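You operate a simulated robot arm through the tools that you are given. There is no shell and no other tool.

You are at the controls of a simulated two-armed robot. One attempt, no reset.

## Task
Mix the settled violet dye bottle in the shaker and put it back.
Fine: clamp it before switching on, switch off before unclamping; leave the other bottle. Set down upright: what you pick out.

The check looks at the end state, three seconds after you hand in, the way a careful person would. Anything else that was tipped, shoved, dropped, spilled or broken makes it a failure.

## Robot
Two 7-joint arms with two-finger grippers on one trunk that stands fixed in place. Base frame: the origin is at the foot of the trunk, x ahead of it, y to its left, z up. Units: mm, degrees, N and s.
The left shoulder is at [50, 191, 1217], the right one opposite. With the tool pointing down near the work surface each hand reaches from about 100 to 700 mm from the base axis, measured 20 degrees to its own side. Payload 2.69 kg a hand.
The TCP of each hand is the grasp point between the finger pads, 20 mm short of the fingertips. In the tool frame z runs along the fingers and y along their closing line. Largest opening 100 mm; the body of the gripper starts 63 mm behind the TCP.
Orientation is told as [roll, pitch, yaw] about the base's x, y, z axes, in that order, counted from this pose: with the fingers straight down and closing along the base's y, the tool's x points along the base's -x, its y along +y and its z along -z.

## Interface
- The arms move only by the tool arm_command. It takes "left_rows", "right_rows" or both (then of equal length, played together; a hand with none holds still); each is text: rows parted by semicolons, each of 7 numbers parted by spaces: the shift along the base's x, y, z in units of 40 mm (1.0 is 40 mm), then the turn, a rotation vector about the base's x, y, z in units of 8 degrees (1.0 is 8 degrees), then the opening, from 0 (shut) to 1 (fully open). In form: dx dy dz wx wy wz jaw; .... A call has 1 to 20 rows; each row shifts and turns the commanded pose from where the row before left it. A call with a number of a shift or a turn outside -1 to 1 is refused whole. Each row takes 0.2 s and may step no farther than 50 mm and 8.6 degrees from the row before; otherwise, or with a gripper value out of range, the whole call is refused. Where a pose cannot be reached the arm comes as near as it can. A force on the tool above 90 N (or 10 N above the force at the start of the call, whichever is more), or a blocked arm, ends the call early, and 0.2 s more pass. Each finger travels about 153 mm/s and halts on what it meets, pressing with about 31 N; the grip force reading is that of the motor and also rises with nothing between the fingers. The clock runs only during rows and for 0.2 s after the last one: add rows that do not move to give the fingers time. The reply holds the time, the measured pose of the TCP, the force on the tool along the base axes, the opening and the grip force, in the units named above and with some noise, with the torque about the TCP (base axes, N m) and any sound that the robot's microphone picked up.
- Cameras (640 x 400 px; columns grow to the right, rows downward): "scene" is now at [113.7, -52.2, 1397.7]; the picture's right is [-0.58, -0.82, 0.00], its down [-0.37, 0.26, -0.89] and it looks along [0.73, -0.51, -0.46] (base axes); focal length 222 px, centre (320, 200). "left" rides on the left gripper at [70, 19, -99] in its tool frame; the picture's right is [-0.26, 0.97, 0.00], its down [-0.75, -0.20, -0.63] and it looks along [-0.61, -0.16, 0.78] (tool axes); focal length 230 px, centre (320, 200). "right" rides on the right gripper at [70, -19, -99] in its tool frame; the picture's right is [0.26, 0.97, 0.00], its down [-0.75, 0.20, -0.63] and it looks along [-0.61, 0.16, 0.78] (tool axes); focal length 230 px, centre (320, 200). There is no depth. A picture from a camera that has moved, and an enlarged one, comes with that camera's place and axes in the base frame and with its lens.
- grab_frame(camera): a new picture of that camera. It takes no simulated time.
- slide_trunk(by): slides the trunk up (or, below 0, down) by that many mm; the arms and the scene camera ride with it, the base frame stays. It gives what a move gives, with no picture.
- aim_head(pan, tilt): turns the head with the scene camera to pan (to the left, within 80 degrees either way) and tilt (down, from -29 to 69), counted from straight ahead of the robot. It gives what a move gives.
- close_up(camera, box): a new picture of the part [left, top, right, bottom] of that camera's present view, enlarged. It takes no simulated time.
- hand_in(): hands the job in; it is judged then, once.

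Places have to be worked out from the pictures, the camera data and where the tool is seen. Open the grippers and draw the arms clear of the work before you hand the job in, unless the task says otherwise.

The tools are called after "Emit:" by a JSON object that holds its "op" and its "data". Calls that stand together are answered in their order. arm_command: Moves the arms, as the interface text tells. Its arguments: {"type":"object","properties":{"left_rows":{"type":"string"},"right_rows":{"type":"string"}},"required":[]} The other tools are called the same way: slide_trunk (by) slides the trunk up or down; aim_head (pan, tilt) turns the head that bears the scene camera; grab_frame (camera) takes a picture; close_up (camera, box) takes an enlarged picture of a part of a camera's view; hand_in () hands the job in.

At the start:

```text
time_s: 0.0
left_tcp_pos: [376.0, -3.6, 1285.2]
left_ee_rot: [-0.1, 0.0, 0.0]
left_force: [-0.7, -1.0, 0.0]
left_wrist_torque: [-0.03, -0.01, 0.0]
left_opening: 100.2
left_gripper_force: 0.1
right_tcp_pos: [290.7, -424.6, 1271.8]
right_ee_rot: [0.1, -0.1, 0.1]
right_force: [-0.2, -0.3, 0.3]
right_wrist_torque: [-0.01, -0.03, -0.01]
right_opening: 99.9
right_gripper_force: 0.1
trunk travel left (down, up): [-275.0, 48.0]
head pan, tilt: [-35.2, 27.1]
```

scene: 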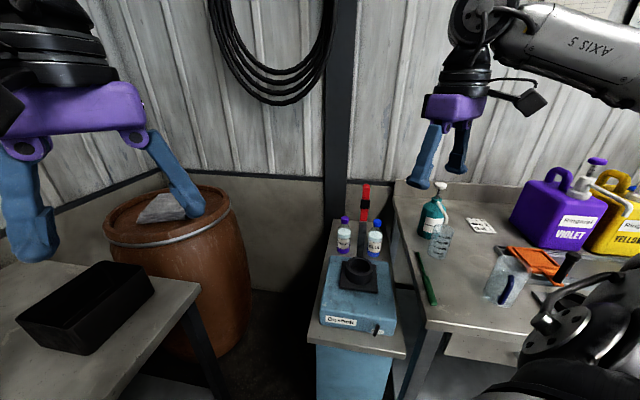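
right: 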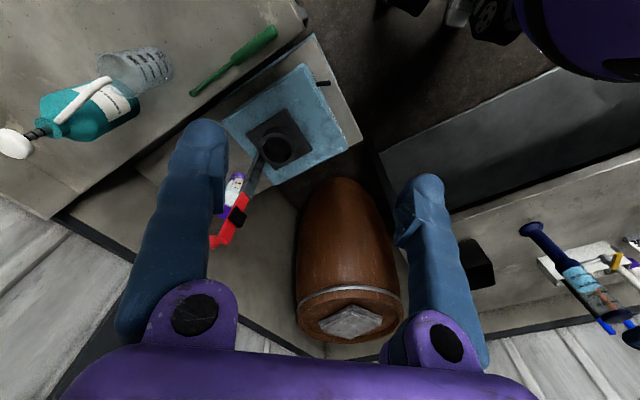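
left: 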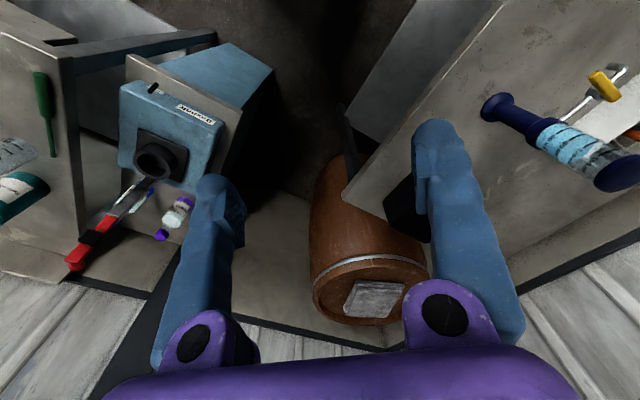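

I'll begin with enlarged views of the shaker and the two bottles, to see what is there before I move anything.

Emit:
{"op": "close_up", "data": {"camera": "scene", "box": [300, 170, 420, 245]}}

Emit:
{"op": "close_up", "data": {"camera": "scene", "box": [300, 240, 428, 360]}}

Emit:
{"op": "close_up", "data": {"camera": "right", "box": [180, 40, 380, 260]}}

Emit:
{"op": "close_up", "data": {"camera": "left", "box": [50, 60, 250, 280]}}

```text
5.33 times, centred on (360, 208) of scene
camera zoom: at [113.7, -52.2, 1397.7], right [-0.58, -0.82, 0.0], down [-0.37, 0.26, -0.89], along [0.73, -0.51, -0.46], focal length 1187 px, centre (107, 160)
```

zoom: 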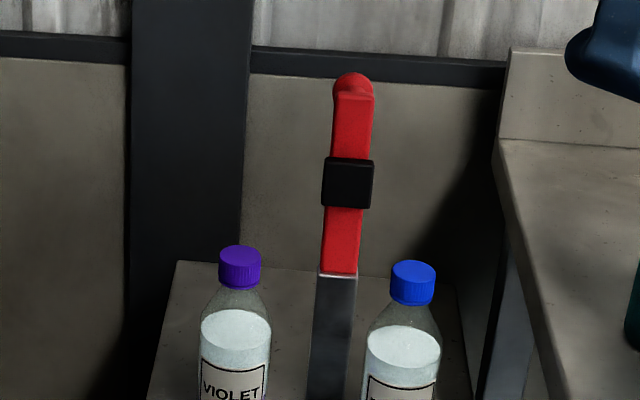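

```text
3.33 times, centred on (364, 300) of scene
camera zoom: at [113.7, -52.2, 1397.7], right [-0.58, -0.82, 0.0], down [-0.37, 0.26, -0.89], along [0.73, -0.51, -0.46], focal length 742 px, centre (173, -133)
```

zoom: 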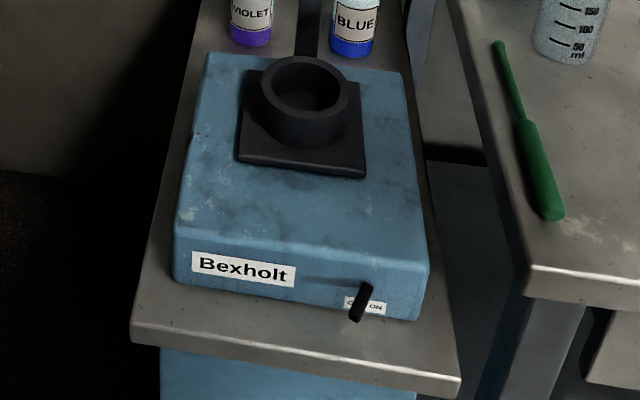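

```text
1.82 times, centred on (280, 150) of right
camera zoom: at [220.3, -441.9, 1370.0], right [-0.26, 0.97, 0.0], down [0.75, 0.2, 0.63], along [0.61, 0.16, -0.78], focal length 418 px, centre (393, 291)
```

zoom: 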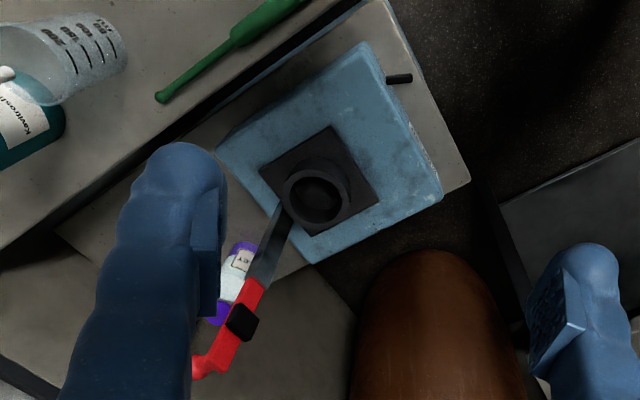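

```text
1.82 times, centred on (150, 170) of left
camera zoom: at [307.9, 15.1, 1383.5], right [0.26, 0.97, 0.0], down [0.75, -0.2, 0.63], along [0.61, -0.16, -0.78], focal length 418 px, centre (629, 254)
```

zoom: 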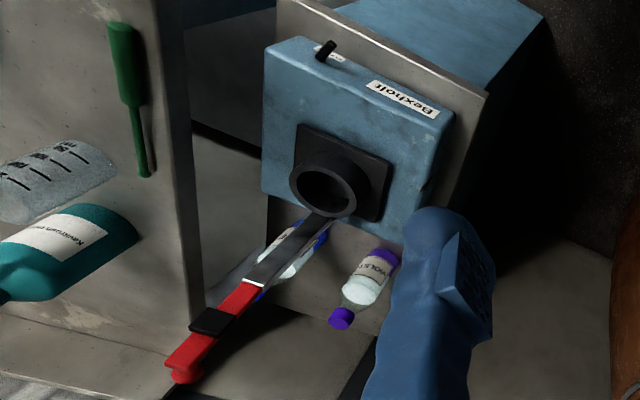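

From the scene and left pictures I place the violet cap near (681, -571, 914), the blue one near (589, -661) and the cup rim near (484, -467, 872). The red lever's top is near (544, -524, 1124), and the shaker is turned about -45°. I'll bring the right hand in, turned to match, so its camera can look at the lever hinge and the switch.

Emit:
{"op": "arm_command", "data": {"right_rows": "0.167 0.4 -0.7 0 0 -0.9375 1; 0.167 0.4 -0.7 0 0 -0.9375 1; 0.167 0.4 -0.7 0 0 -0.9375 1; 0.167 0.4 -0.7 0 0 -0.9375 1; 0.167 0.4 -0.7 0 0 -0.9375 1; 0.167 0.4 -0.7 0 0 -0.9375 1; 0 0 0 0 0 0 1"}}

Emit:
{"op": "grab_frame", "data": {"camera": "right"}}

Emit:
{"op": "grab_frame", "data": {"camera": "scene"}}

```text
time_s: 1.6
left_tcp_pos: [376.4, -3.8, 1284.2]
left_ee_rot: [-0.1, 0.0, 0.1]
left_force: [0.6, -0.4, -0.2]
left_wrist_torque: [0.01, -0.01, 0.0]
left_opening: 100.2
left_gripper_force: 0.1
right_tcp_pos: [329.0, -327.2, 1104.7]
right_ee_rot: [0.0, 0.0, -45.0]
right_force: [-0.3, 0.1, 0.6]
right_wrist_torque: [0.01, -0.04, -0.02]
right_opening: 100.0
right_gripper_force: 0.2
trunk travel left (down, up): [-275.0, 48.0]
head pan, tilt: [-35.2, 27.1]
```

```text
taken
camera right: at [267.6, -289.8, 1202.8], right [0.5, 0.87, 0.0], down [0.67, -0.39, 0.63], along [0.55, -0.32, -0.78], focal length 230 px, centre (320, 200)
```

right: 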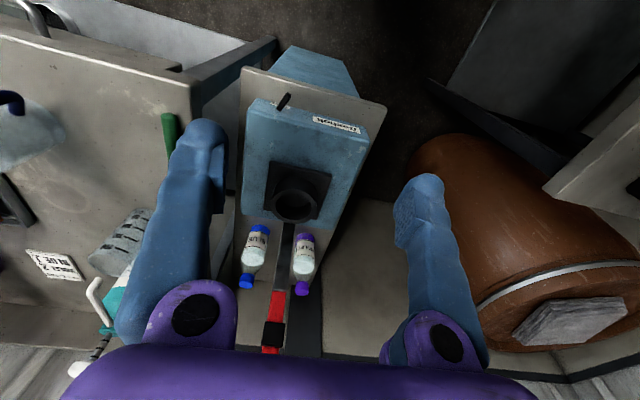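

```text
taken
camera scene: at [113.2, -52.2, 1397.8], right [-0.58, -0.82, 0.0], down [-0.37, 0.26, -0.89], along [0.73, -0.51, -0.46], focal length 222 px, centre (320, 200)
```

scene: 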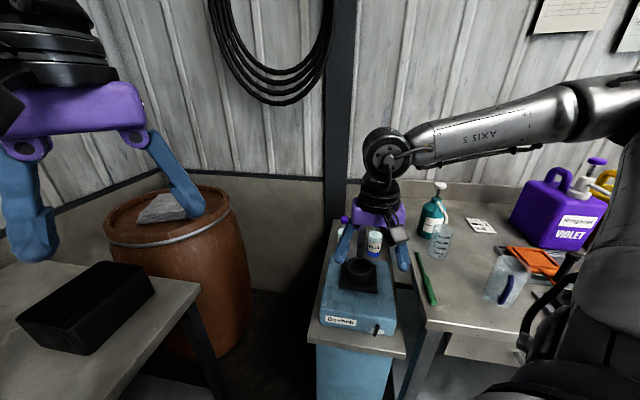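

The right camera now looks along the shaker. I'll enlarge the cup with its lever, and the switch.

Emit:
{"op": "close_up", "data": {"camera": "right", "box": [220, 140, 360, 355]}}

Emit:
{"op": "close_up", "data": {"camera": "right", "box": [230, 70, 380, 170]}}

Emit:
{"op": "close_up", "data": {"camera": "left", "box": [90, 70, 250, 170]}}

Emit:
{"op": "close_up", "data": {"camera": "left", "box": [50, 170, 210, 270]}}

Emit:
{"op": "close_up", "data": {"camera": "scene", "box": [350, 310, 400, 350]}}

```text
1.86 times, centred on (290, 248) of right
camera zoom: at [267.6, -289.8, 1202.8], right [0.5, 0.87, 0.0], down [0.67, -0.39, 0.63], along [0.55, -0.32, -0.78], focal length 428 px, centre (376, 112)
```

zoom: 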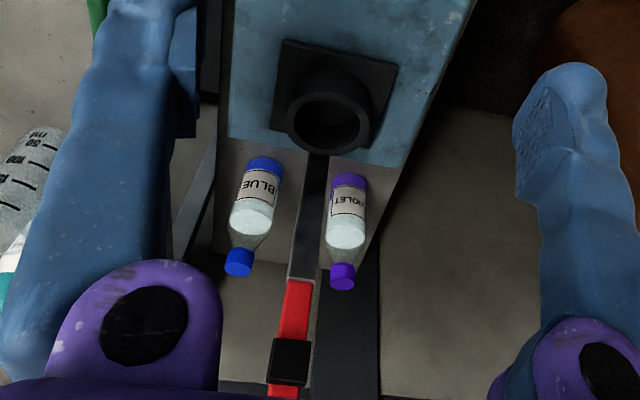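

```text
4.00 times, centred on (305, 120) of right
camera zoom: at [267.6, -289.8, 1202.8], right [0.5, 0.87, 0.0], down [0.67, -0.39, 0.63], along [0.55, -0.32, -0.78], focal length 920 px, centre (380, 520)
```

zoom: 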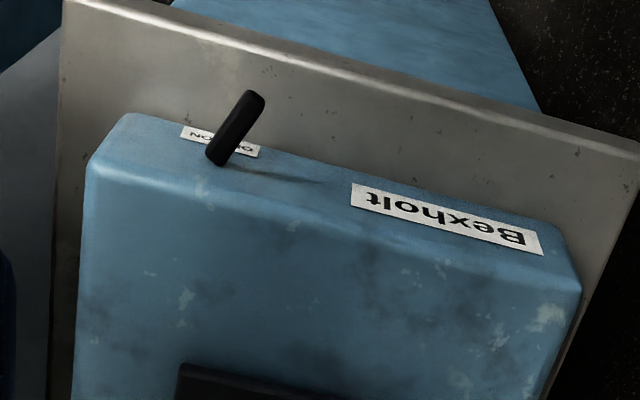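

```text
4.00 times, centred on (170, 120) of left
camera zoom: at [307.4, 15.1, 1383.7], right [0.26, 0.97, 0.0], down [0.75, -0.2, 0.63], along [0.61, -0.16, -0.78], focal length 920 px, centre (920, 520)
```

zoom: 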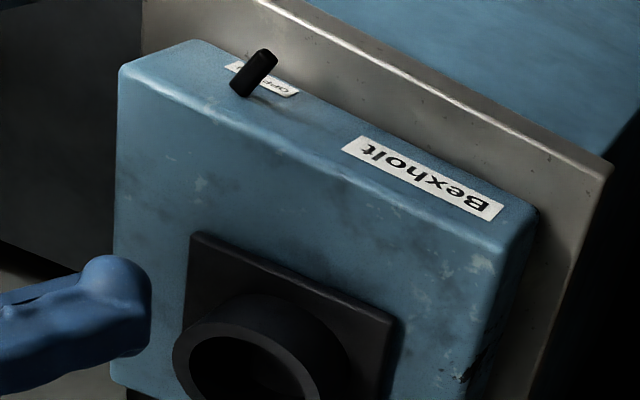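

```text
4.00 times, centred on (130, 220) of left
camera zoom: at [307.4, 15.1, 1383.7], right [0.26, 0.97, 0.0], down [0.75, -0.2, 0.63], along [0.61, -0.16, -0.78], focal length 920 px, centre (1080, 120)
```

zoom: 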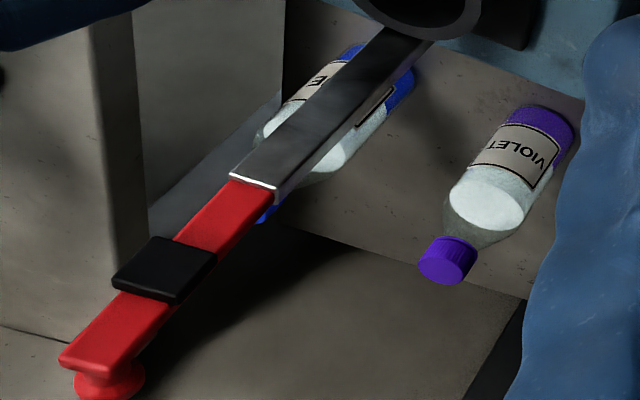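

```text
10.00 times, centred on (375, 330) of scene
camera zoom: at [113.2, -52.2, 1397.8], right [-0.58, -0.82, 0.0], down [-0.37, 0.26, -0.89], along [0.73, -0.51, -0.46], focal length 2225 px, centre (-230, -1100)
```

zoom: 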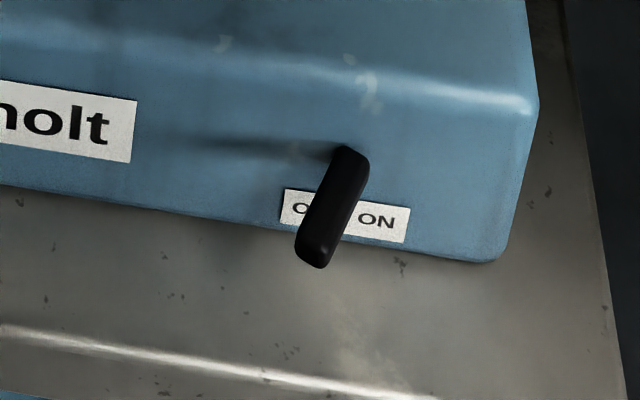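

The grey bar is a fixed post behind the cup, with its top near z 1018. The red arm is hinged on it, with a black pad about over the cup centre when folded, so it clamps by folding forward. The toggle tip is near (335, -391, 785), tilted to OFF. I'll turn the head to see where the right elbow is before lowering the trunk.

Emit:
{"op": "aim_head", "data": {"pan": -75, "tilt": 35}}

Emit:
{"op": "grab_frame", "data": {"camera": "scene"}}

```text
time_s: 2.7
left_tcp_pos: [376.8, -2.9, 1284.5]
left_ee_rot: [-0.1, 0.0, 0.2]
left_force: [0.1, -0.1, -0.5]
left_wrist_torque: [-0.01, 0.02, 0.02]
left_opening: 100.2
left_gripper_force: 0.0
right_tcp_pos: [330.0, -326.3, 1103.8]
right_ee_rot: [0.0, 0.1, -44.9]
right_force: [0.2, -0.1, -0.6]
right_wrist_torque: [0.03, -0.01, -0.02]
right_opening: 100.0
right_gripper_force: 0.1
trunk travel left (down, up): [-275.0, 48.0]
head pan, tilt: [-75.0, 35.0]
```

```text
taken
camera scene: at [61.8, -84.4, 1385.4], right [-0.97, -0.26, 0.0], down [-0.15, 0.55, -0.82], along [0.21, -0.79, -0.57], focal length 222 px, centre (320, 200)
```

scene: 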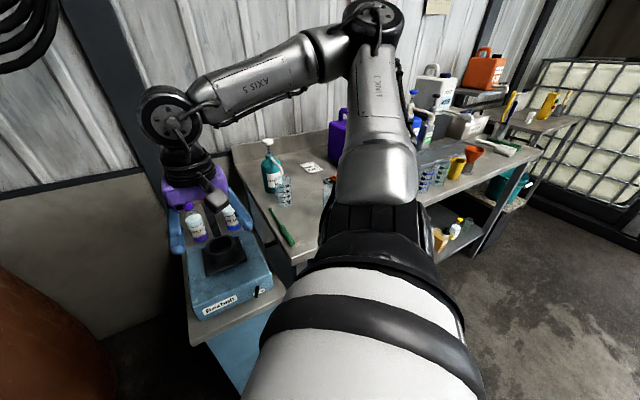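

The right elbow is high, near (90, -520, 1400), so lowering the trunk keeps it well clear. I'll lower it 120 mm and turn the head back to the shaker.

Emit:
{"op": "slide_trunk", "data": {"by": -120}}

Emit:
{"op": "aim_head", "data": {"pan": -42, "tilt": 27}}

Emit:
{"op": "grab_frame", "data": {"camera": "scene"}}

Emit:
{"op": "grab_frame", "data": {"camera": "left"}}

Emit:
{"op": "grab_frame", "data": {"camera": "right"}}

```text
time_s: 4.2
left_tcp_pos: [377.4, -3.9, 1164.8]
left_ee_rot: [-0.1, 0.0, 0.1]
left_force: [0.3, 0.6, 0.2]
left_wrist_torque: [-0.02, -0.01, 0.01]
left_opening: 99.7
left_gripper_force: 0.0
right_tcp_pos: [330.4, -326.0, 983.1]
right_ee_rot: [0.1, -0.1, -45.0]
right_force: [0.1, -0.2, 0.9]
right_wrist_torque: [0.01, 0.01, -0.01]
right_opening: 100.1
right_gripper_force: 0.1
trunk travel left (down, up): [-155.0, 168.0]
head pan, tilt: [-75.0, 35.0]
```

```text
time_s: 5.1
left_tcp_pos: [376.6, -4.4, 1164.3]
left_ee_rot: [-0.1, -0.1, 0.1]
left_force: [0.9, 0.5, -0.1]
left_wrist_torque: [-0.01, 0.02, -0.01]
left_opening: 100.0
left_gripper_force: 0.1
right_tcp_pos: [330.1, -325.4, 984.4]
right_ee_rot: [0.0, -0.1, -45.0]
right_force: [1.1, -0.6, 0.3]
right_wrist_torque: [0.03, -0.03, 0.02]
right_opening: 100.1
right_gripper_force: 0.1
trunk travel left (down, up): [-155.0, 168.0]
head pan, tilt: [-42.0, 27.0]
```

```text
taken
camera scene: at [106.9, -60.7, 1277.9], right [-0.67, -0.74, 0.0], down [-0.34, 0.3, -0.89], along [0.66, -0.6, -0.45], focal length 222 px, centre (320, 200)
```

scene: 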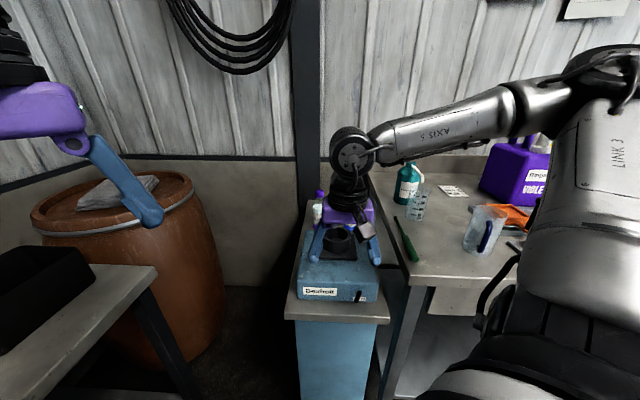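

```text
taken
camera left: at [307.9, 15.1, 1263.5], right [0.26, 0.97, 0.0], down [0.75, -0.2, 0.63], along [0.61, -0.16, -0.78], focal length 230 px, centre (320, 200)
```

left: 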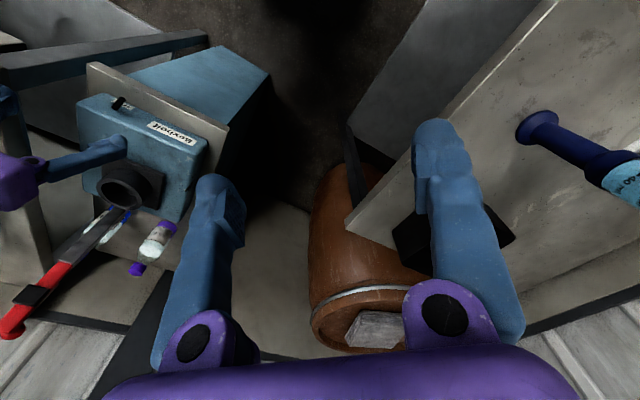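

```text
taken
camera right: at [267.8, -290.0, 1083.0], right [0.5, 0.87, 0.0], down [0.67, -0.39, 0.63], along [0.55, -0.32, -0.78], focal length 230 px, centre (320, 200)
```

right: 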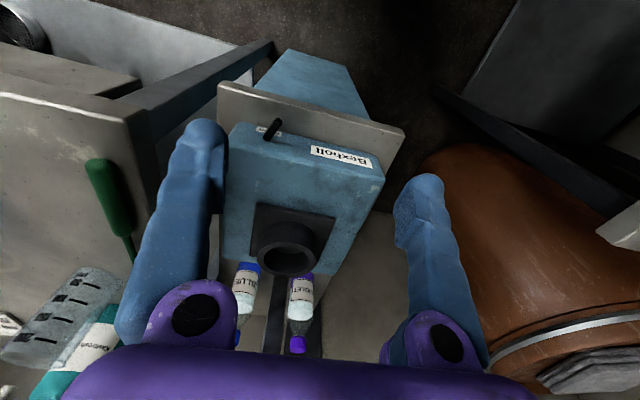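

The geometry shows the hand must pass to the left of the post and come at the violet bottle from the left, at about yaw -60° and tilted 45°. I'll move the right hand to a waypoint left of the post, and turn the left hand so its camera can watch from the side.

Emit:
{"op": "arm_command", "data": {"right_rows": "0 0 0.95 0 0 -0.9375 1; 0 0 0.95 0 0 -0.9375 1; 0.85 -0.025 0 0 0 0 1; 0.85 -0.025 0 0 0 0 1; 0.85 -0.025 0 0 0 0 1; 0.85 -0.025 0 0 0 0 1; 0.85 -0.025 0 0 0 0 1; 0 0 0 -0.812 -0.469 0 1; 0 0 0 -0.812 -0.469 0 1; 0 0 0 -0.812 -0.469 0 1; 0 0 0 -0.812 -0.469 0 1; 0 0 0 -0.812 -0.469 0 1; 0 0 0 -0.812 -0.469 0 1; 0 0 0 0 0 0 1", "left_rows": "0 0 0 0 0 -0.9375 1; 0 0 0 0 0 -0.9375 1; 0 0 0 0 0 -0.9375 1; 0 0 0 0 0 -0.9375 1; 0 0 0 0 0 -0.9375 1; 0 0 0 0 0 -0.9375 1; 0 0 0 0 0 0 1; 0 0 0 0 0 0 1; 0 0 0 0 0 0 1; 0 0 0 0 0 0 1; 0 0 0 0 0 0 1; 0 0 0 0 0 0 1; 0 0 0 0 0 0 1; 0 0 0 0 0 0 1"}}

Emit:
{"op": "grab_frame", "data": {"camera": "scene"}}

Emit:
{"op": "grab_frame", "data": {"camera": "left"}}

Emit:
{"op": "grab_frame", "data": {"camera": "right"}}

```text
time_s: 8.1
left_tcp_pos: [376.3, -3.8, 1165.5]
left_ee_rot: [-0.1, 0.0, -44.9]
left_force: [-0.1, -0.5, -0.5]
left_wrist_torque: [0.0, 0.01, 0.0]
left_opening: 99.8
left_gripper_force: 0.1
right_tcp_pos: [501.0, -332.1, 1058.4]
right_ee_rot: [0.1, -45.1, -60.0]
right_force: [0.6, -0.4, -0.8]
right_wrist_torque: [0.02, -0.01, 0.01]
right_opening: 100.1
right_gripper_force: 0.1
trunk travel left (down, up): [-155.0, 168.0]
head pan, tilt: [-42.0, 27.0]
```

```text
taken
camera scene: at [106.8, -60.6, 1278.0], right [-0.67, -0.74, 0.0], down [-0.34, 0.3, -0.89], along [0.66, -0.6, -0.45], focal length 222 px, centre (320, 200)
```

scene: 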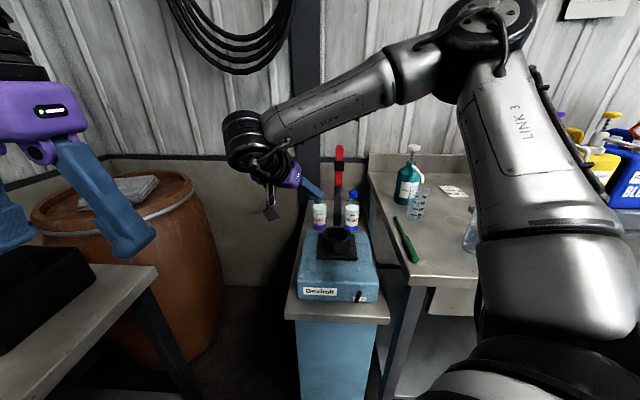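

```text
taken
camera left: at [341.0, 59.1, 1263.6], right [0.86, 0.5, 0.0], down [0.39, -0.67, 0.63], along [0.32, -0.55, -0.78], focal length 230 px, centre (320, 200)
```

left: 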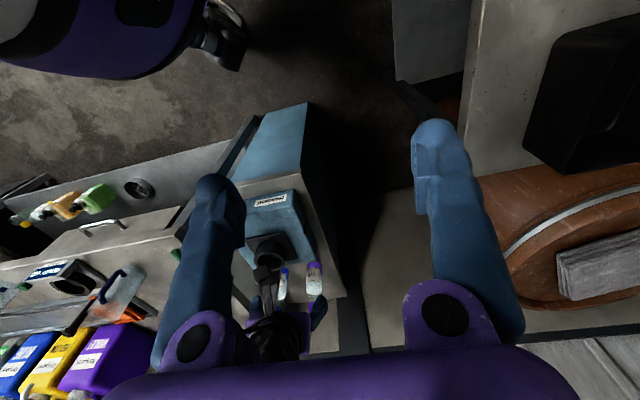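

```text
taken
camera right: at [424.0, -237.2, 1080.7], right [0.75, 0.64, -0.18], down [0.21, 0.03, 0.98], along [0.63, -0.77, -0.12], focal length 230 px, centre (320, 200)
```

right: 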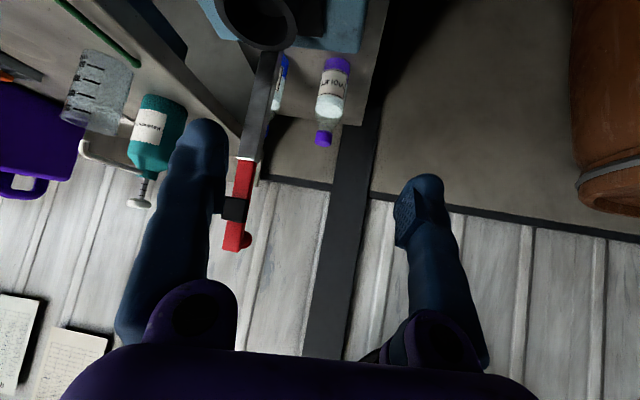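

This picture is upside-down but gives a clear view of the clamp. I'll enlarge it to see how the arm, pad and knob are arranged.

Emit:
{"op": "close_up", "data": {"camera": "right", "box": [190, 130, 300, 260]}}

Emit:
{"op": "close_up", "data": {"camera": "right", "box": [210, 0, 370, 150]}}

Emit:
{"op": "close_up", "data": {"camera": "scene", "box": [290, 140, 390, 270]}}

Emit:
{"op": "close_up", "data": {"camera": "left", "box": [230, 180, 350, 360]}}

```text
3.08 times, centred on (245, 195) of right
camera zoom: at [424.0, -237.2, 1080.7], right [0.75, 0.64, -0.18], down [0.21, 0.03, 0.98], along [0.63, -0.77, -0.12], focal length 708 px, centre (551, 215)
```

zoom: 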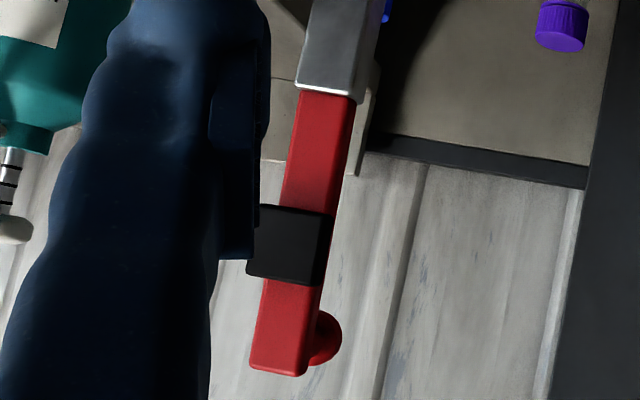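

```text
2.67 times, centred on (290, 75) of right
camera zoom: at [424.0, -237.2, 1080.7], right [0.75, 0.64, -0.18], down [0.21, 0.03, 0.98], along [0.63, -0.77, -0.12], focal length 614 px, centre (400, 533)
```

zoom: 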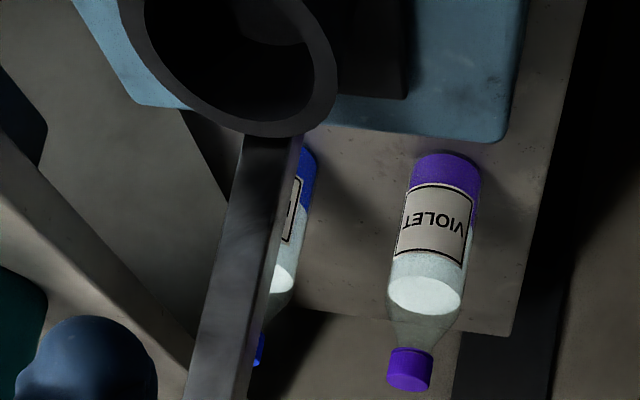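

```text
3.08 times, centred on (340, 205) of scene
camera zoom: at [106.8, -60.6, 1278.0], right [-0.67, -0.74, 0.0], down [-0.34, 0.3, -0.89], along [0.66, -0.6, -0.45], focal length 685 px, centre (258, 185)
```

zoom: 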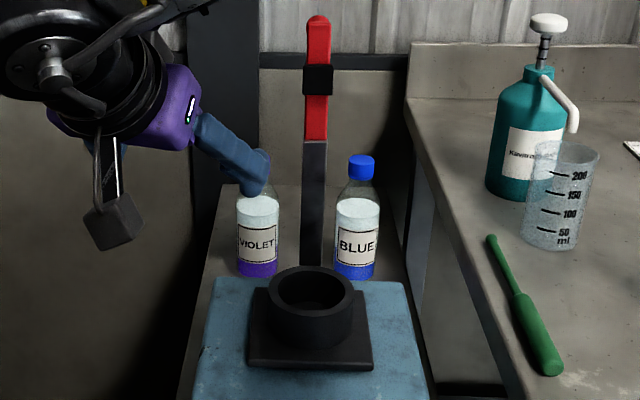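

```text
2.22 times, centred on (290, 270) of left
camera zoom: at [341.0, 59.1, 1263.6], right [0.86, 0.5, 0.0], down [0.39, -0.67, 0.63], along [0.32, -0.55, -0.78], focal length 511 px, centre (387, 44)
```

zoom: 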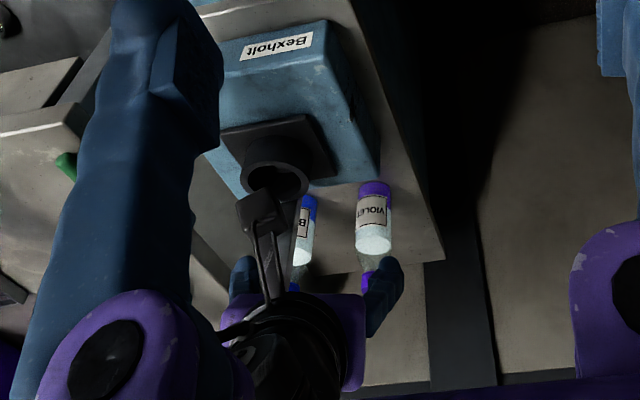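

With two views agreeing, I refine the violet bottle axis to about (675, -567), base near z 745, cap top near 928, and the clamp hinge to about (523, -512, 1017). The pad faces front and the knob is on the back. I'll swing around the left of the post to a pre-grasp point at about (633, -494, 920).

Emit:
{"op": "arm_command", "data": {"right_rows": "1 -0.5 -0.5 0 0 0 0.9; 1 -0.5 -0.5 0 0 0 0.9; 1 -0.5 -0.5 0 0 0 0.9; 0.1 -0.85 -0.65 0 0 0 0.9; 0.1 -0.85 -0.65 0 0 0 0.9; 0.1 -0.85 -0.65 0 0 0 0.9; 0 0 0 0 0 0 0.9"}}

Emit:
{"op": "grab_frame", "data": {"camera": "right"}}

Emit:
{"op": "grab_frame", "data": {"camera": "scene"}}

Emit:
{"op": "grab_frame", "data": {"camera": "left"}}

```text
time_s: 9.7
left_tcp_pos: [376.3, -3.7, 1164.9]
left_ee_rot: [0.0, 0.0, -44.9]
left_force: [-1.4, -0.3, -0.4]
left_wrist_torque: [-0.01, -0.01, 0.0]
left_opening: 100.2
left_gripper_force: 0.1
right_tcp_pos: [630.5, -492.5, 924.1]
right_ee_rot: [-0.1, -45.1, -60.0]
right_force: [-0.6, -1.0, -0.1]
right_wrist_torque: [-0.01, 0.0, 0.02]
right_opening: 89.8
right_gripper_force: 0.1
trunk travel left (down, up): [-155.0, 168.0]
head pan, tilt: [-42.0, 27.0]
```

```text
taken
camera right: at [553.9, -398.2, 943.8], right [0.75, 0.64, -0.18], down [0.22, 0.03, 0.98], along [0.63, -0.77, -0.12], focal length 230 px, centre (320, 200)
```

right: 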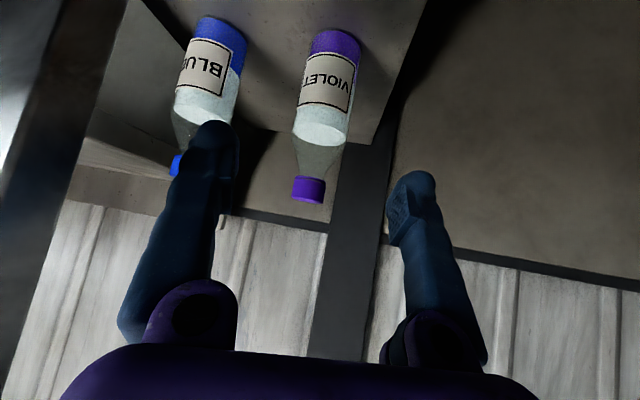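

```text
taken
camera scene: at [106.8, -60.5, 1278.0], right [-0.67, -0.74, 0.0], down [-0.34, 0.3, -0.89], along [0.66, -0.6, -0.45], focal length 222 px, centre (320, 200)
```

scene: 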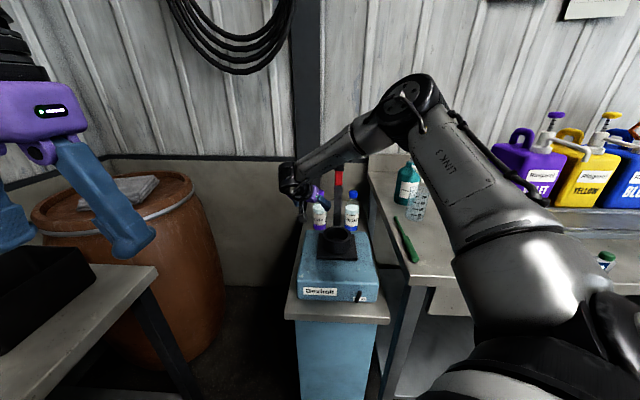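

```text
taken
camera left: at [341.0, 59.2, 1263.6], right [0.86, 0.5, 0.0], down [0.39, -0.67, 0.63], along [0.32, -0.55, -0.78], focal length 230 px, centre (320, 200)
```

left: 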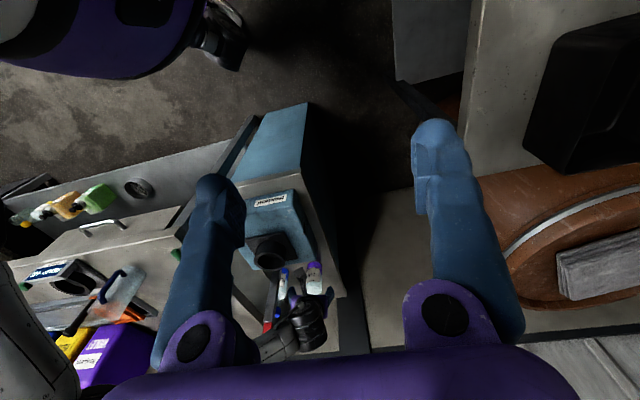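

The pose was reached. I'll check the gap between the forearm and the red arm, and locate the bottle in the new wrist picture.

Emit:
{"op": "close_up", "data": {"camera": "scene", "box": [270, 110, 390, 240]}}

Emit:
{"op": "close_up", "data": {"camera": "left", "box": [240, 240, 350, 365]}}

Emit:
{"op": "close_up", "data": {"camera": "right", "box": [260, 0, 400, 220]}}

```text
3.08 times, centred on (330, 175) of scene
camera zoom: at [106.8, -60.5, 1278.0], right [-0.67, -0.74, 0.0], down [-0.34, 0.3, -0.89], along [0.66, -0.6, -0.45], focal length 685 px, centre (289, 277)
```

zoom: 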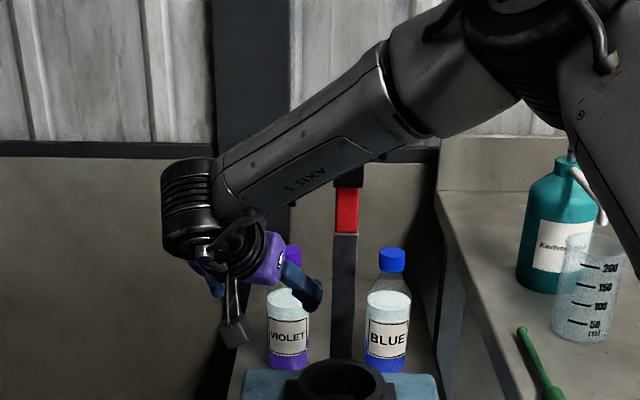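

```text
3.20 times, centred on (295, 302) of left
camera zoom: at [341.0, 59.2, 1263.6], right [0.86, 0.5, 0.0], down [0.39, -0.67, 0.63], along [0.32, -0.55, -0.78], focal length 736 px, centre (400, -128)
```

zoom: 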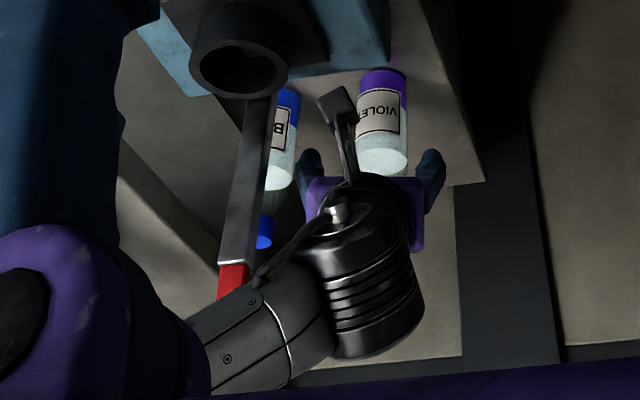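

```text
1.82 times, centred on (330, 110) of right
camera zoom: at [553.9, -398.2, 943.8], right [0.75, 0.64, -0.18], down [0.22, 0.03, 0.98], along [0.63, -0.77, -0.12], focal length 418 px, centre (302, 364)
```

zoom: 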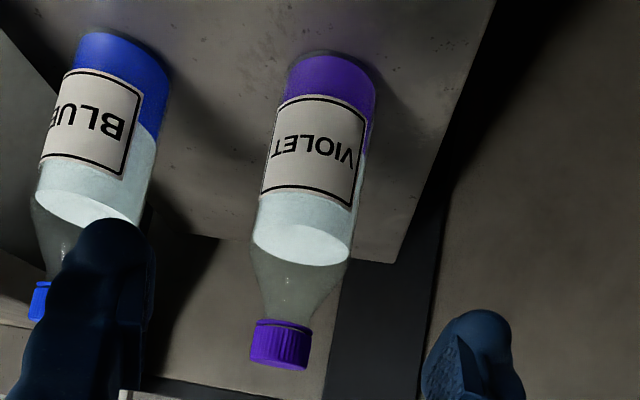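

The forearm passes about 100 mm clear of the red arm. The bottle lies along the tool's approach, about 95 mm ahead, with a lateral error under 5 mm. I'll go 60 mm down the tool axis and look again.

Emit:
{"op": "arm_command", "data": {"right_rows": "0.177 -0.306 -0.354 0 0 0 0.9; 0.177 -0.306 -0.354 0 0 0 0.9; 0.177 -0.306 -0.354 0 0 0 0.9; 0 0 0 0 0 0 0.9"}}

Emit:
{"op": "grab_frame", "data": {"camera": "right"}}

Emit:
{"op": "close_up", "data": {"camera": "scene", "box": [270, 110, 390, 240]}}

Emit:
{"op": "close_up", "data": {"camera": "left", "box": [240, 240, 350, 365]}}

```text
time_s: 10.7
left_tcp_pos: [376.7, -3.6, 1163.4]
left_ee_rot: [-0.2, 0.1, -44.9]
left_force: [0.2, 0.3, -0.8]
left_wrist_torque: [0.01, 0.0, 0.02]
left_opening: 100.3
left_gripper_force: 0.0
right_tcp_pos: [654.8, -527.1, 881.2]
right_ee_rot: [0.0, -45.0, -59.9]
right_force: [0.9, 0.4, -0.5]
right_wrist_torque: [0.03, -0.03, 0.0]
right_opening: 90.0
right_gripper_force: 0.0
trunk travel left (down, up): [-155.0, 168.0]
head pan, tilt: [-42.0, 27.0]
```

```text
taken
camera right: at [577.7, -432.8, 900.4], right [0.75, 0.64, -0.18], down [0.22, 0.03, 0.98], along [0.63, -0.77, -0.12], focal length 230 px, centre (320, 200)
```

right: 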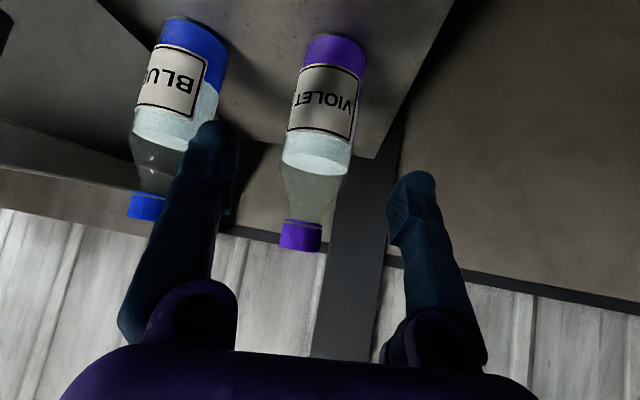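

```text
3.08 times, centred on (330, 175) of scene
camera zoom: at [106.8, -60.5, 1278.0], right [-0.67, -0.74, 0.0], down [-0.34, 0.3, -0.89], along [0.66, -0.6, -0.45], focal length 685 px, centre (289, 277)
```

zoom: 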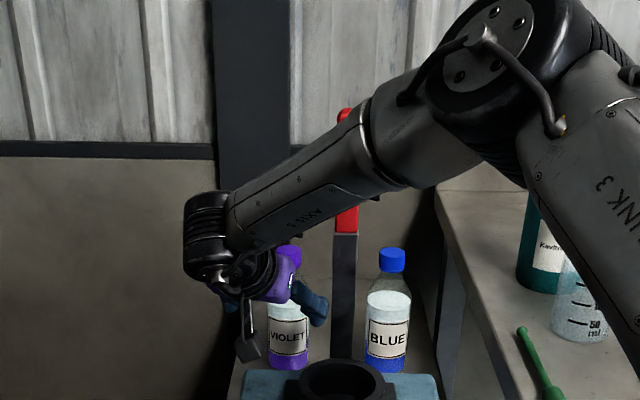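

```text
3.20 times, centred on (295, 302) of left
camera zoom: at [341.0, 59.2, 1263.6], right [0.86, 0.5, 0.0], down [0.39, -0.67, 0.63], along [0.32, -0.55, -0.78], focal length 736 px, centre (400, -128)
```

zoom: 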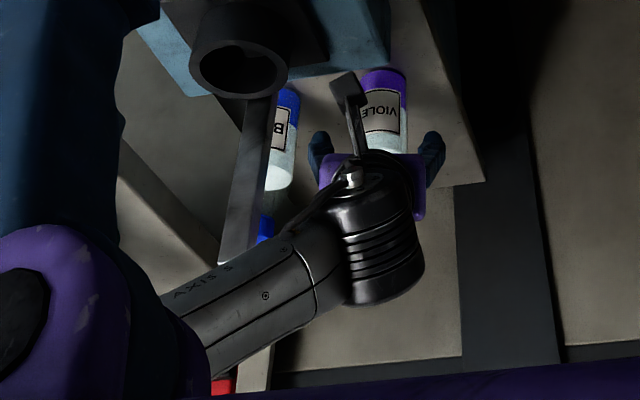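

Two wrist views now put the bottle axis at about (683, -575), with the cap near z 910. The forearm stays about 70 mm clear of the red arm, and the fingers are centred to within 1 mm, so I'll move in to grasp height.

Emit:
{"op": "arm_command", "data": {"right_rows": "0.235 -0.4 -0.36 0 0 0 0.9; 0.235 -0.4 -0.36 0 0 0 0.9; 0.235 -0.4 -0.36 0 0 0 0.9; 0 0 0 0 0 0 0.9"}}

Emit:
{"op": "grab_frame", "data": {"camera": "right"}}

Emit:
{"op": "close_up", "data": {"camera": "scene", "box": [270, 110, 390, 240]}}

Emit:
{"op": "close_up", "data": {"camera": "left", "box": [240, 240, 350, 365]}}

```text
time_s: 11.7
left_tcp_pos: [375.7, -2.2, 1164.7]
left_ee_rot: [-0.2, 0.0, -45.0]
left_force: [0.3, -0.2, 0.8]
left_wrist_torque: [-0.03, -0.02, -0.01]
left_opening: 100.0
left_gripper_force: 0.0
right_tcp_pos: [647.7, -575.6, 861.4]
right_ee_rot: [0.0, -45.0, -59.9]
right_force: [-0.3, 1.1, 1.2]
right_wrist_torque: [-0.02, -0.05, 0.05]
right_opening: 90.3
right_gripper_force: 0.3
right hand out of reach, approached as far as the arm can: row 1, 2, 3
trunk travel left (down, up): [-155.0, 168.0]
head pan, tilt: [-42.0, 27.0]
```

```text
taken
camera right: at [572.1, -482.4, 882.4], right [0.74, 0.64, -0.18], down [0.22, 0.03, 0.98], along [0.63, -0.77, -0.12], focal length 230 px, centre (320, 200)
```

right: 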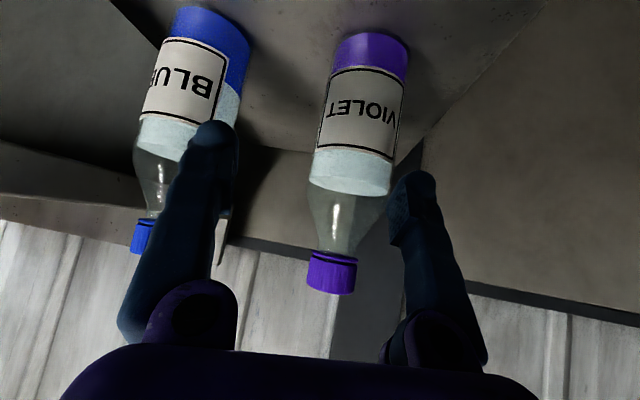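

```text
3.08 times, centred on (330, 175) of scene
camera zoom: at [106.9, -60.5, 1277.9], right [-0.67, -0.74, 0.0], down [-0.34, 0.3, -0.89], along [0.66, -0.6, -0.45], focal length 685 px, centre (289, 277)
```

zoom: 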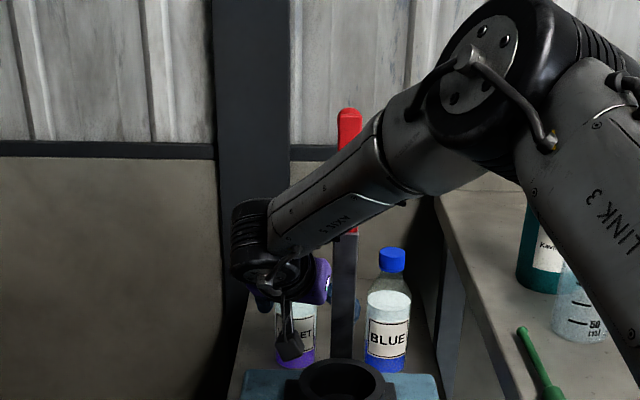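

```text
3.20 times, centred on (295, 302) of left
camera zoom: at [341.2, 59.2, 1263.5], right [0.86, 0.5, 0.0], down [0.39, -0.67, 0.63], along [0.32, -0.55, -0.78], focal length 736 px, centre (400, -128)
```

zoom: 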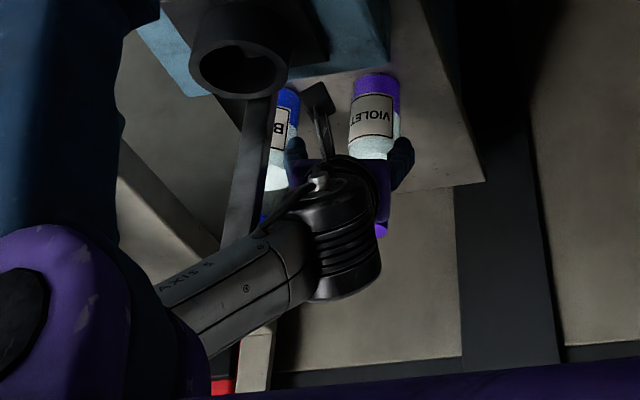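

The grasp pose was out of reach. The hand ended at (648, -576, 861), off to the side, and the left finger seems to have nudged the bottle a few mm, but it still looks upright. The reach limit is about 608 mm from shoulder to wrist. I'll back off along the tool, then try a flatter tool with the trunk lower.

Emit:
{"op": "arm_command", "data": {"right_rows": "-0.133 0.23 0.265 0 0 0 0.95; -0.133 0.23 0.265 0 0 0 0.95; -0.133 0.23 0.265 0 0 0 0.95; -0.133 0.23 0.265 0 0 0 0.95; 0 0 0 0 0 0 0.95"}}

Emit:
{"op": "grab_frame", "data": {"camera": "right"}}

Emit:
{"op": "close_up", "data": {"camera": "scene", "box": [270, 110, 390, 240]}}

Emit:
{"op": "close_up", "data": {"camera": "left", "box": [240, 240, 350, 365]}}

```text
time_s: 12.9
left_tcp_pos: [375.9, -2.6, 1164.0]
left_ee_rot: [-0.2, -0.1, -44.9]
left_force: [0.1, -0.1, 0.7]
left_wrist_torque: [-0.01, 0.02, -0.01]
left_opening: 99.8
left_gripper_force: 0.0
right_tcp_pos: [625.7, -540.4, 903.2]
right_ee_rot: [-0.1, -45.0, -59.8]
right_force: [-0.5, -0.2, -0.7]
right_wrist_torque: [-0.03, -0.02, 0.01]
right_opening: 94.7
right_gripper_force: 0.0
trunk travel left (down, up): [-155.0, 168.0]
head pan, tilt: [-42.0, 27.0]
```

```text
taken
camera right: at [549.9, -446.6, 923.1], right [0.74, 0.64, -0.18], down [0.22, 0.03, 0.98], along [0.63, -0.77, -0.12], focal length 230 px, centre (320, 200)
```

right: 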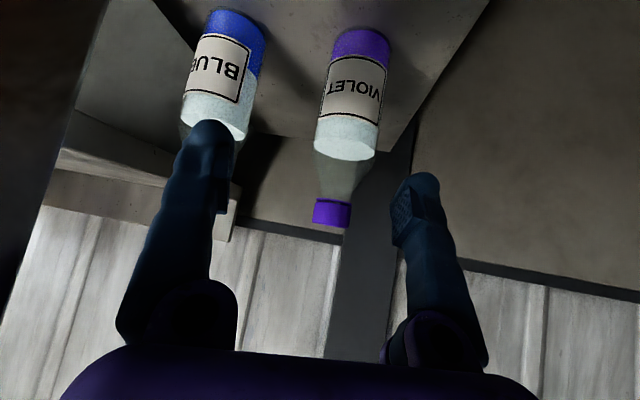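

```text
3.08 times, centred on (330, 175) of scene
camera zoom: at [107.0, -60.7, 1277.9], right [-0.67, -0.74, 0.0], down [-0.34, 0.3, -0.89], along [0.66, -0.6, -0.45], focal length 685 px, centre (289, 277)
```

zoom: 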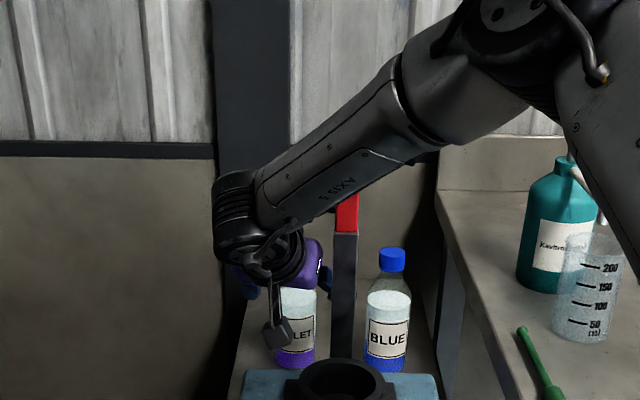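

```text
3.20 times, centred on (295, 302) of left
camera zoom: at [341.3, 58.9, 1263.5], right [0.86, 0.5, 0.0], down [0.39, -0.67, 0.63], along [0.32, -0.55, -0.78], focal length 736 px, centre (400, -128)
```

zoom: 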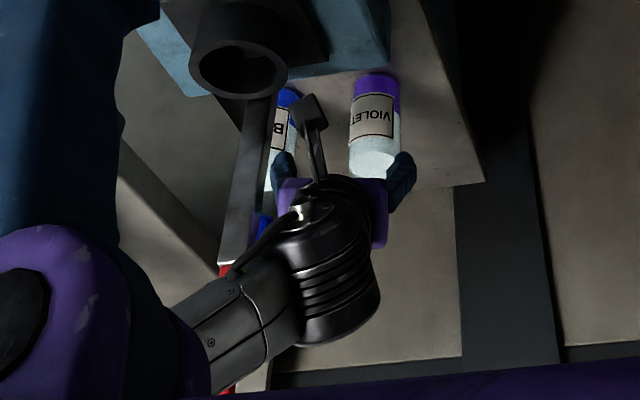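

The hand is clear again, and the reply shows the commanded pose is clamped to the one actually reached. Comparing views, the bottle is upright and now near (683, -590), having moved about 14 mm in -y from its original spot near (683, -576). I'll back off, set the tool to yaw -55° and tilt 70°, then lower the trunk so I can take it by the cap.

Emit:
{"op": "arm_command", "data": {"right_rows": "0.1875 0.75 0.75 0 0 0 0.9; 0.1875 0.75 0.75 0 0 0 0.9; -0.333 0.333 0.725 0 0 0 0.9; -0.333 0.333 0.725 0 0 0 0.9; -0.333 0.333 0.725 0 0 0 0.9; 0 0 0 0 0 0.625 0.9; 0 0 0 -0.64 -0.448 0 0.9; 0 0 0 -0.64 -0.448 0 0.9; 0 0 0 -0.64 -0.448 0 0.9; 0 0 0 -0.64 -0.448 0 0.9; 0 0 0 0 0 0 0.9"}}

Emit:
{"op": "grab_frame", "data": {"camera": "scene"}}

Emit:
{"op": "grab_frame", "data": {"camera": "right"}}

```text
time_s: 15.3
left_tcp_pos: [375.8, -4.4, 1164.2]
left_ee_rot: [-0.1, 0.0, -44.9]
left_force: [0.3, 0.7, 0.0]
left_wrist_torque: [0.03, 0.03, 0.01]
left_opening: 99.8
left_gripper_force: 0.0
right_tcp_pos: [602.9, -441.1, 1050.7]
right_ee_rot: [-0.1, -70.1, -54.9]
right_force: [-0.8, -0.3, 0.1]
right_wrist_torque: [-0.02, 0.01, -0.02]
right_opening: 90.3
right_gripper_force: 0.0
trunk travel left (down, up): [-155.0, 168.0]
head pan, tilt: [-42.0, 27.0]
```

```text
taken
camera scene: at [106.8, -60.6, 1278.0], right [-0.67, -0.74, 0.0], down [-0.34, 0.3, -0.89], along [0.66, -0.6, -0.45], focal length 222 px, centre (320, 200)
```

scene: 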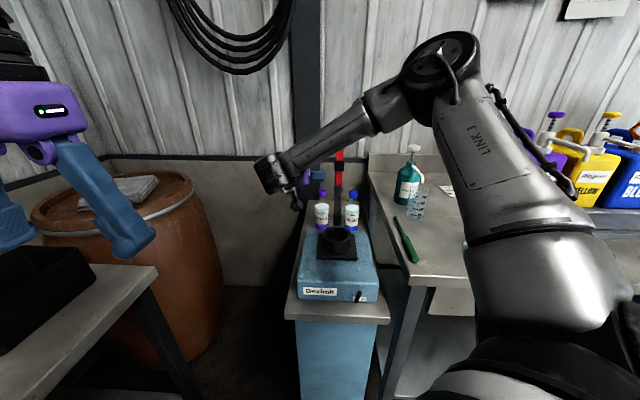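

```text
taken
camera right: at [519.9, -355.3, 1017.8], right [0.74, 0.63, -0.24], down [-0.03, 0.39, 0.92], along [0.67, -0.67, 0.31], focal length 230 px, centre (320, 200)
```

right: 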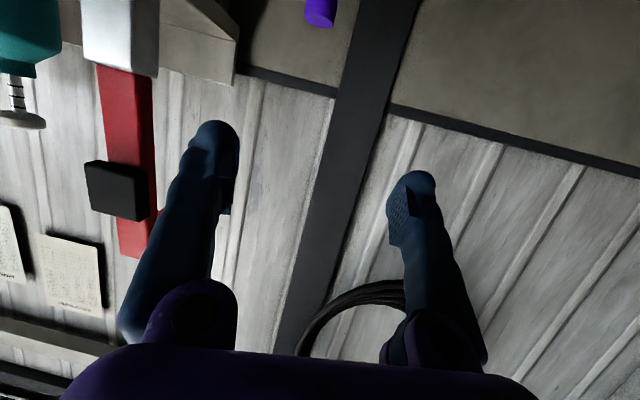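

The new orientation is reached and the fingers are about 50 mm from the red arm. I'll lower the trunk 110 mm and check the views.

Emit:
{"op": "slide_trunk", "data": {"by": -110}}

Emit:
{"op": "grab_frame", "data": {"camera": "scene"}}

Emit:
{"op": "grab_frame", "data": {"camera": "right"}}

Emit:
{"op": "grab_frame", "data": {"camera": "left"}}

```text
time_s: 16.8
left_tcp_pos: [376.9, -2.9, 1054.2]
left_ee_rot: [-0.1, -0.1, -44.9]
left_force: [-0.1, -0.1, -0.1]
left_wrist_torque: [0.0, -0.01, 0.02]
left_opening: 100.0
left_gripper_force: 0.1
right_tcp_pos: [602.2, -440.6, 939.0]
right_ee_rot: [-0.1, -70.1, -54.7]
right_force: [0.2, 0.4, 0.5]
right_wrist_torque: [0.04, 0.02, 0.02]
right_opening: 90.2
right_gripper_force: 0.1
trunk travel left (down, up): [-45.0, 278.0]
head pan, tilt: [-42.0, 27.0]
```

```text
taken
camera scene: at [106.7, -60.6, 1168.0], right [-0.67, -0.74, 0.0], down [-0.34, 0.3, -0.89], along [0.66, -0.6, -0.45], focal length 222 px, centre (320, 200)
```

scene: 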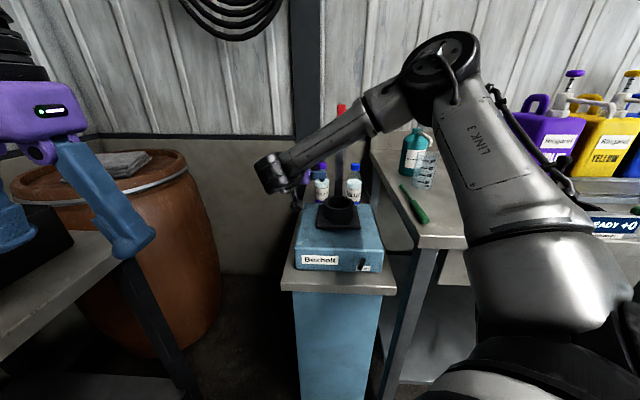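

```text
taken
camera right: at [519.8, -355.4, 907.9], right [0.74, 0.63, -0.24], down [-0.03, 0.39, 0.92], along [0.67, -0.67, 0.31], focal length 230 px, centre (320, 200)
```

right: 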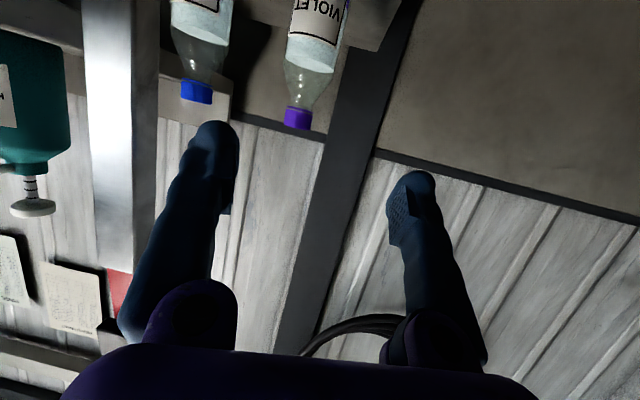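

```text
taken
camera left: at [341.0, 59.1, 1153.7], right [0.86, 0.5, 0.0], down [0.39, -0.67, 0.63], along [0.32, -0.55, -0.78], focal length 230 px, centre (320, 200)
```

left: 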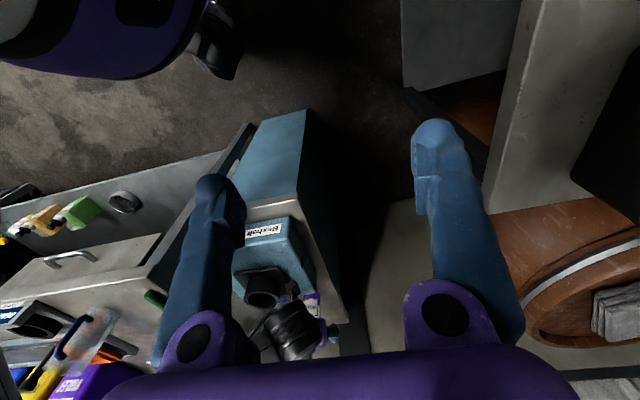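

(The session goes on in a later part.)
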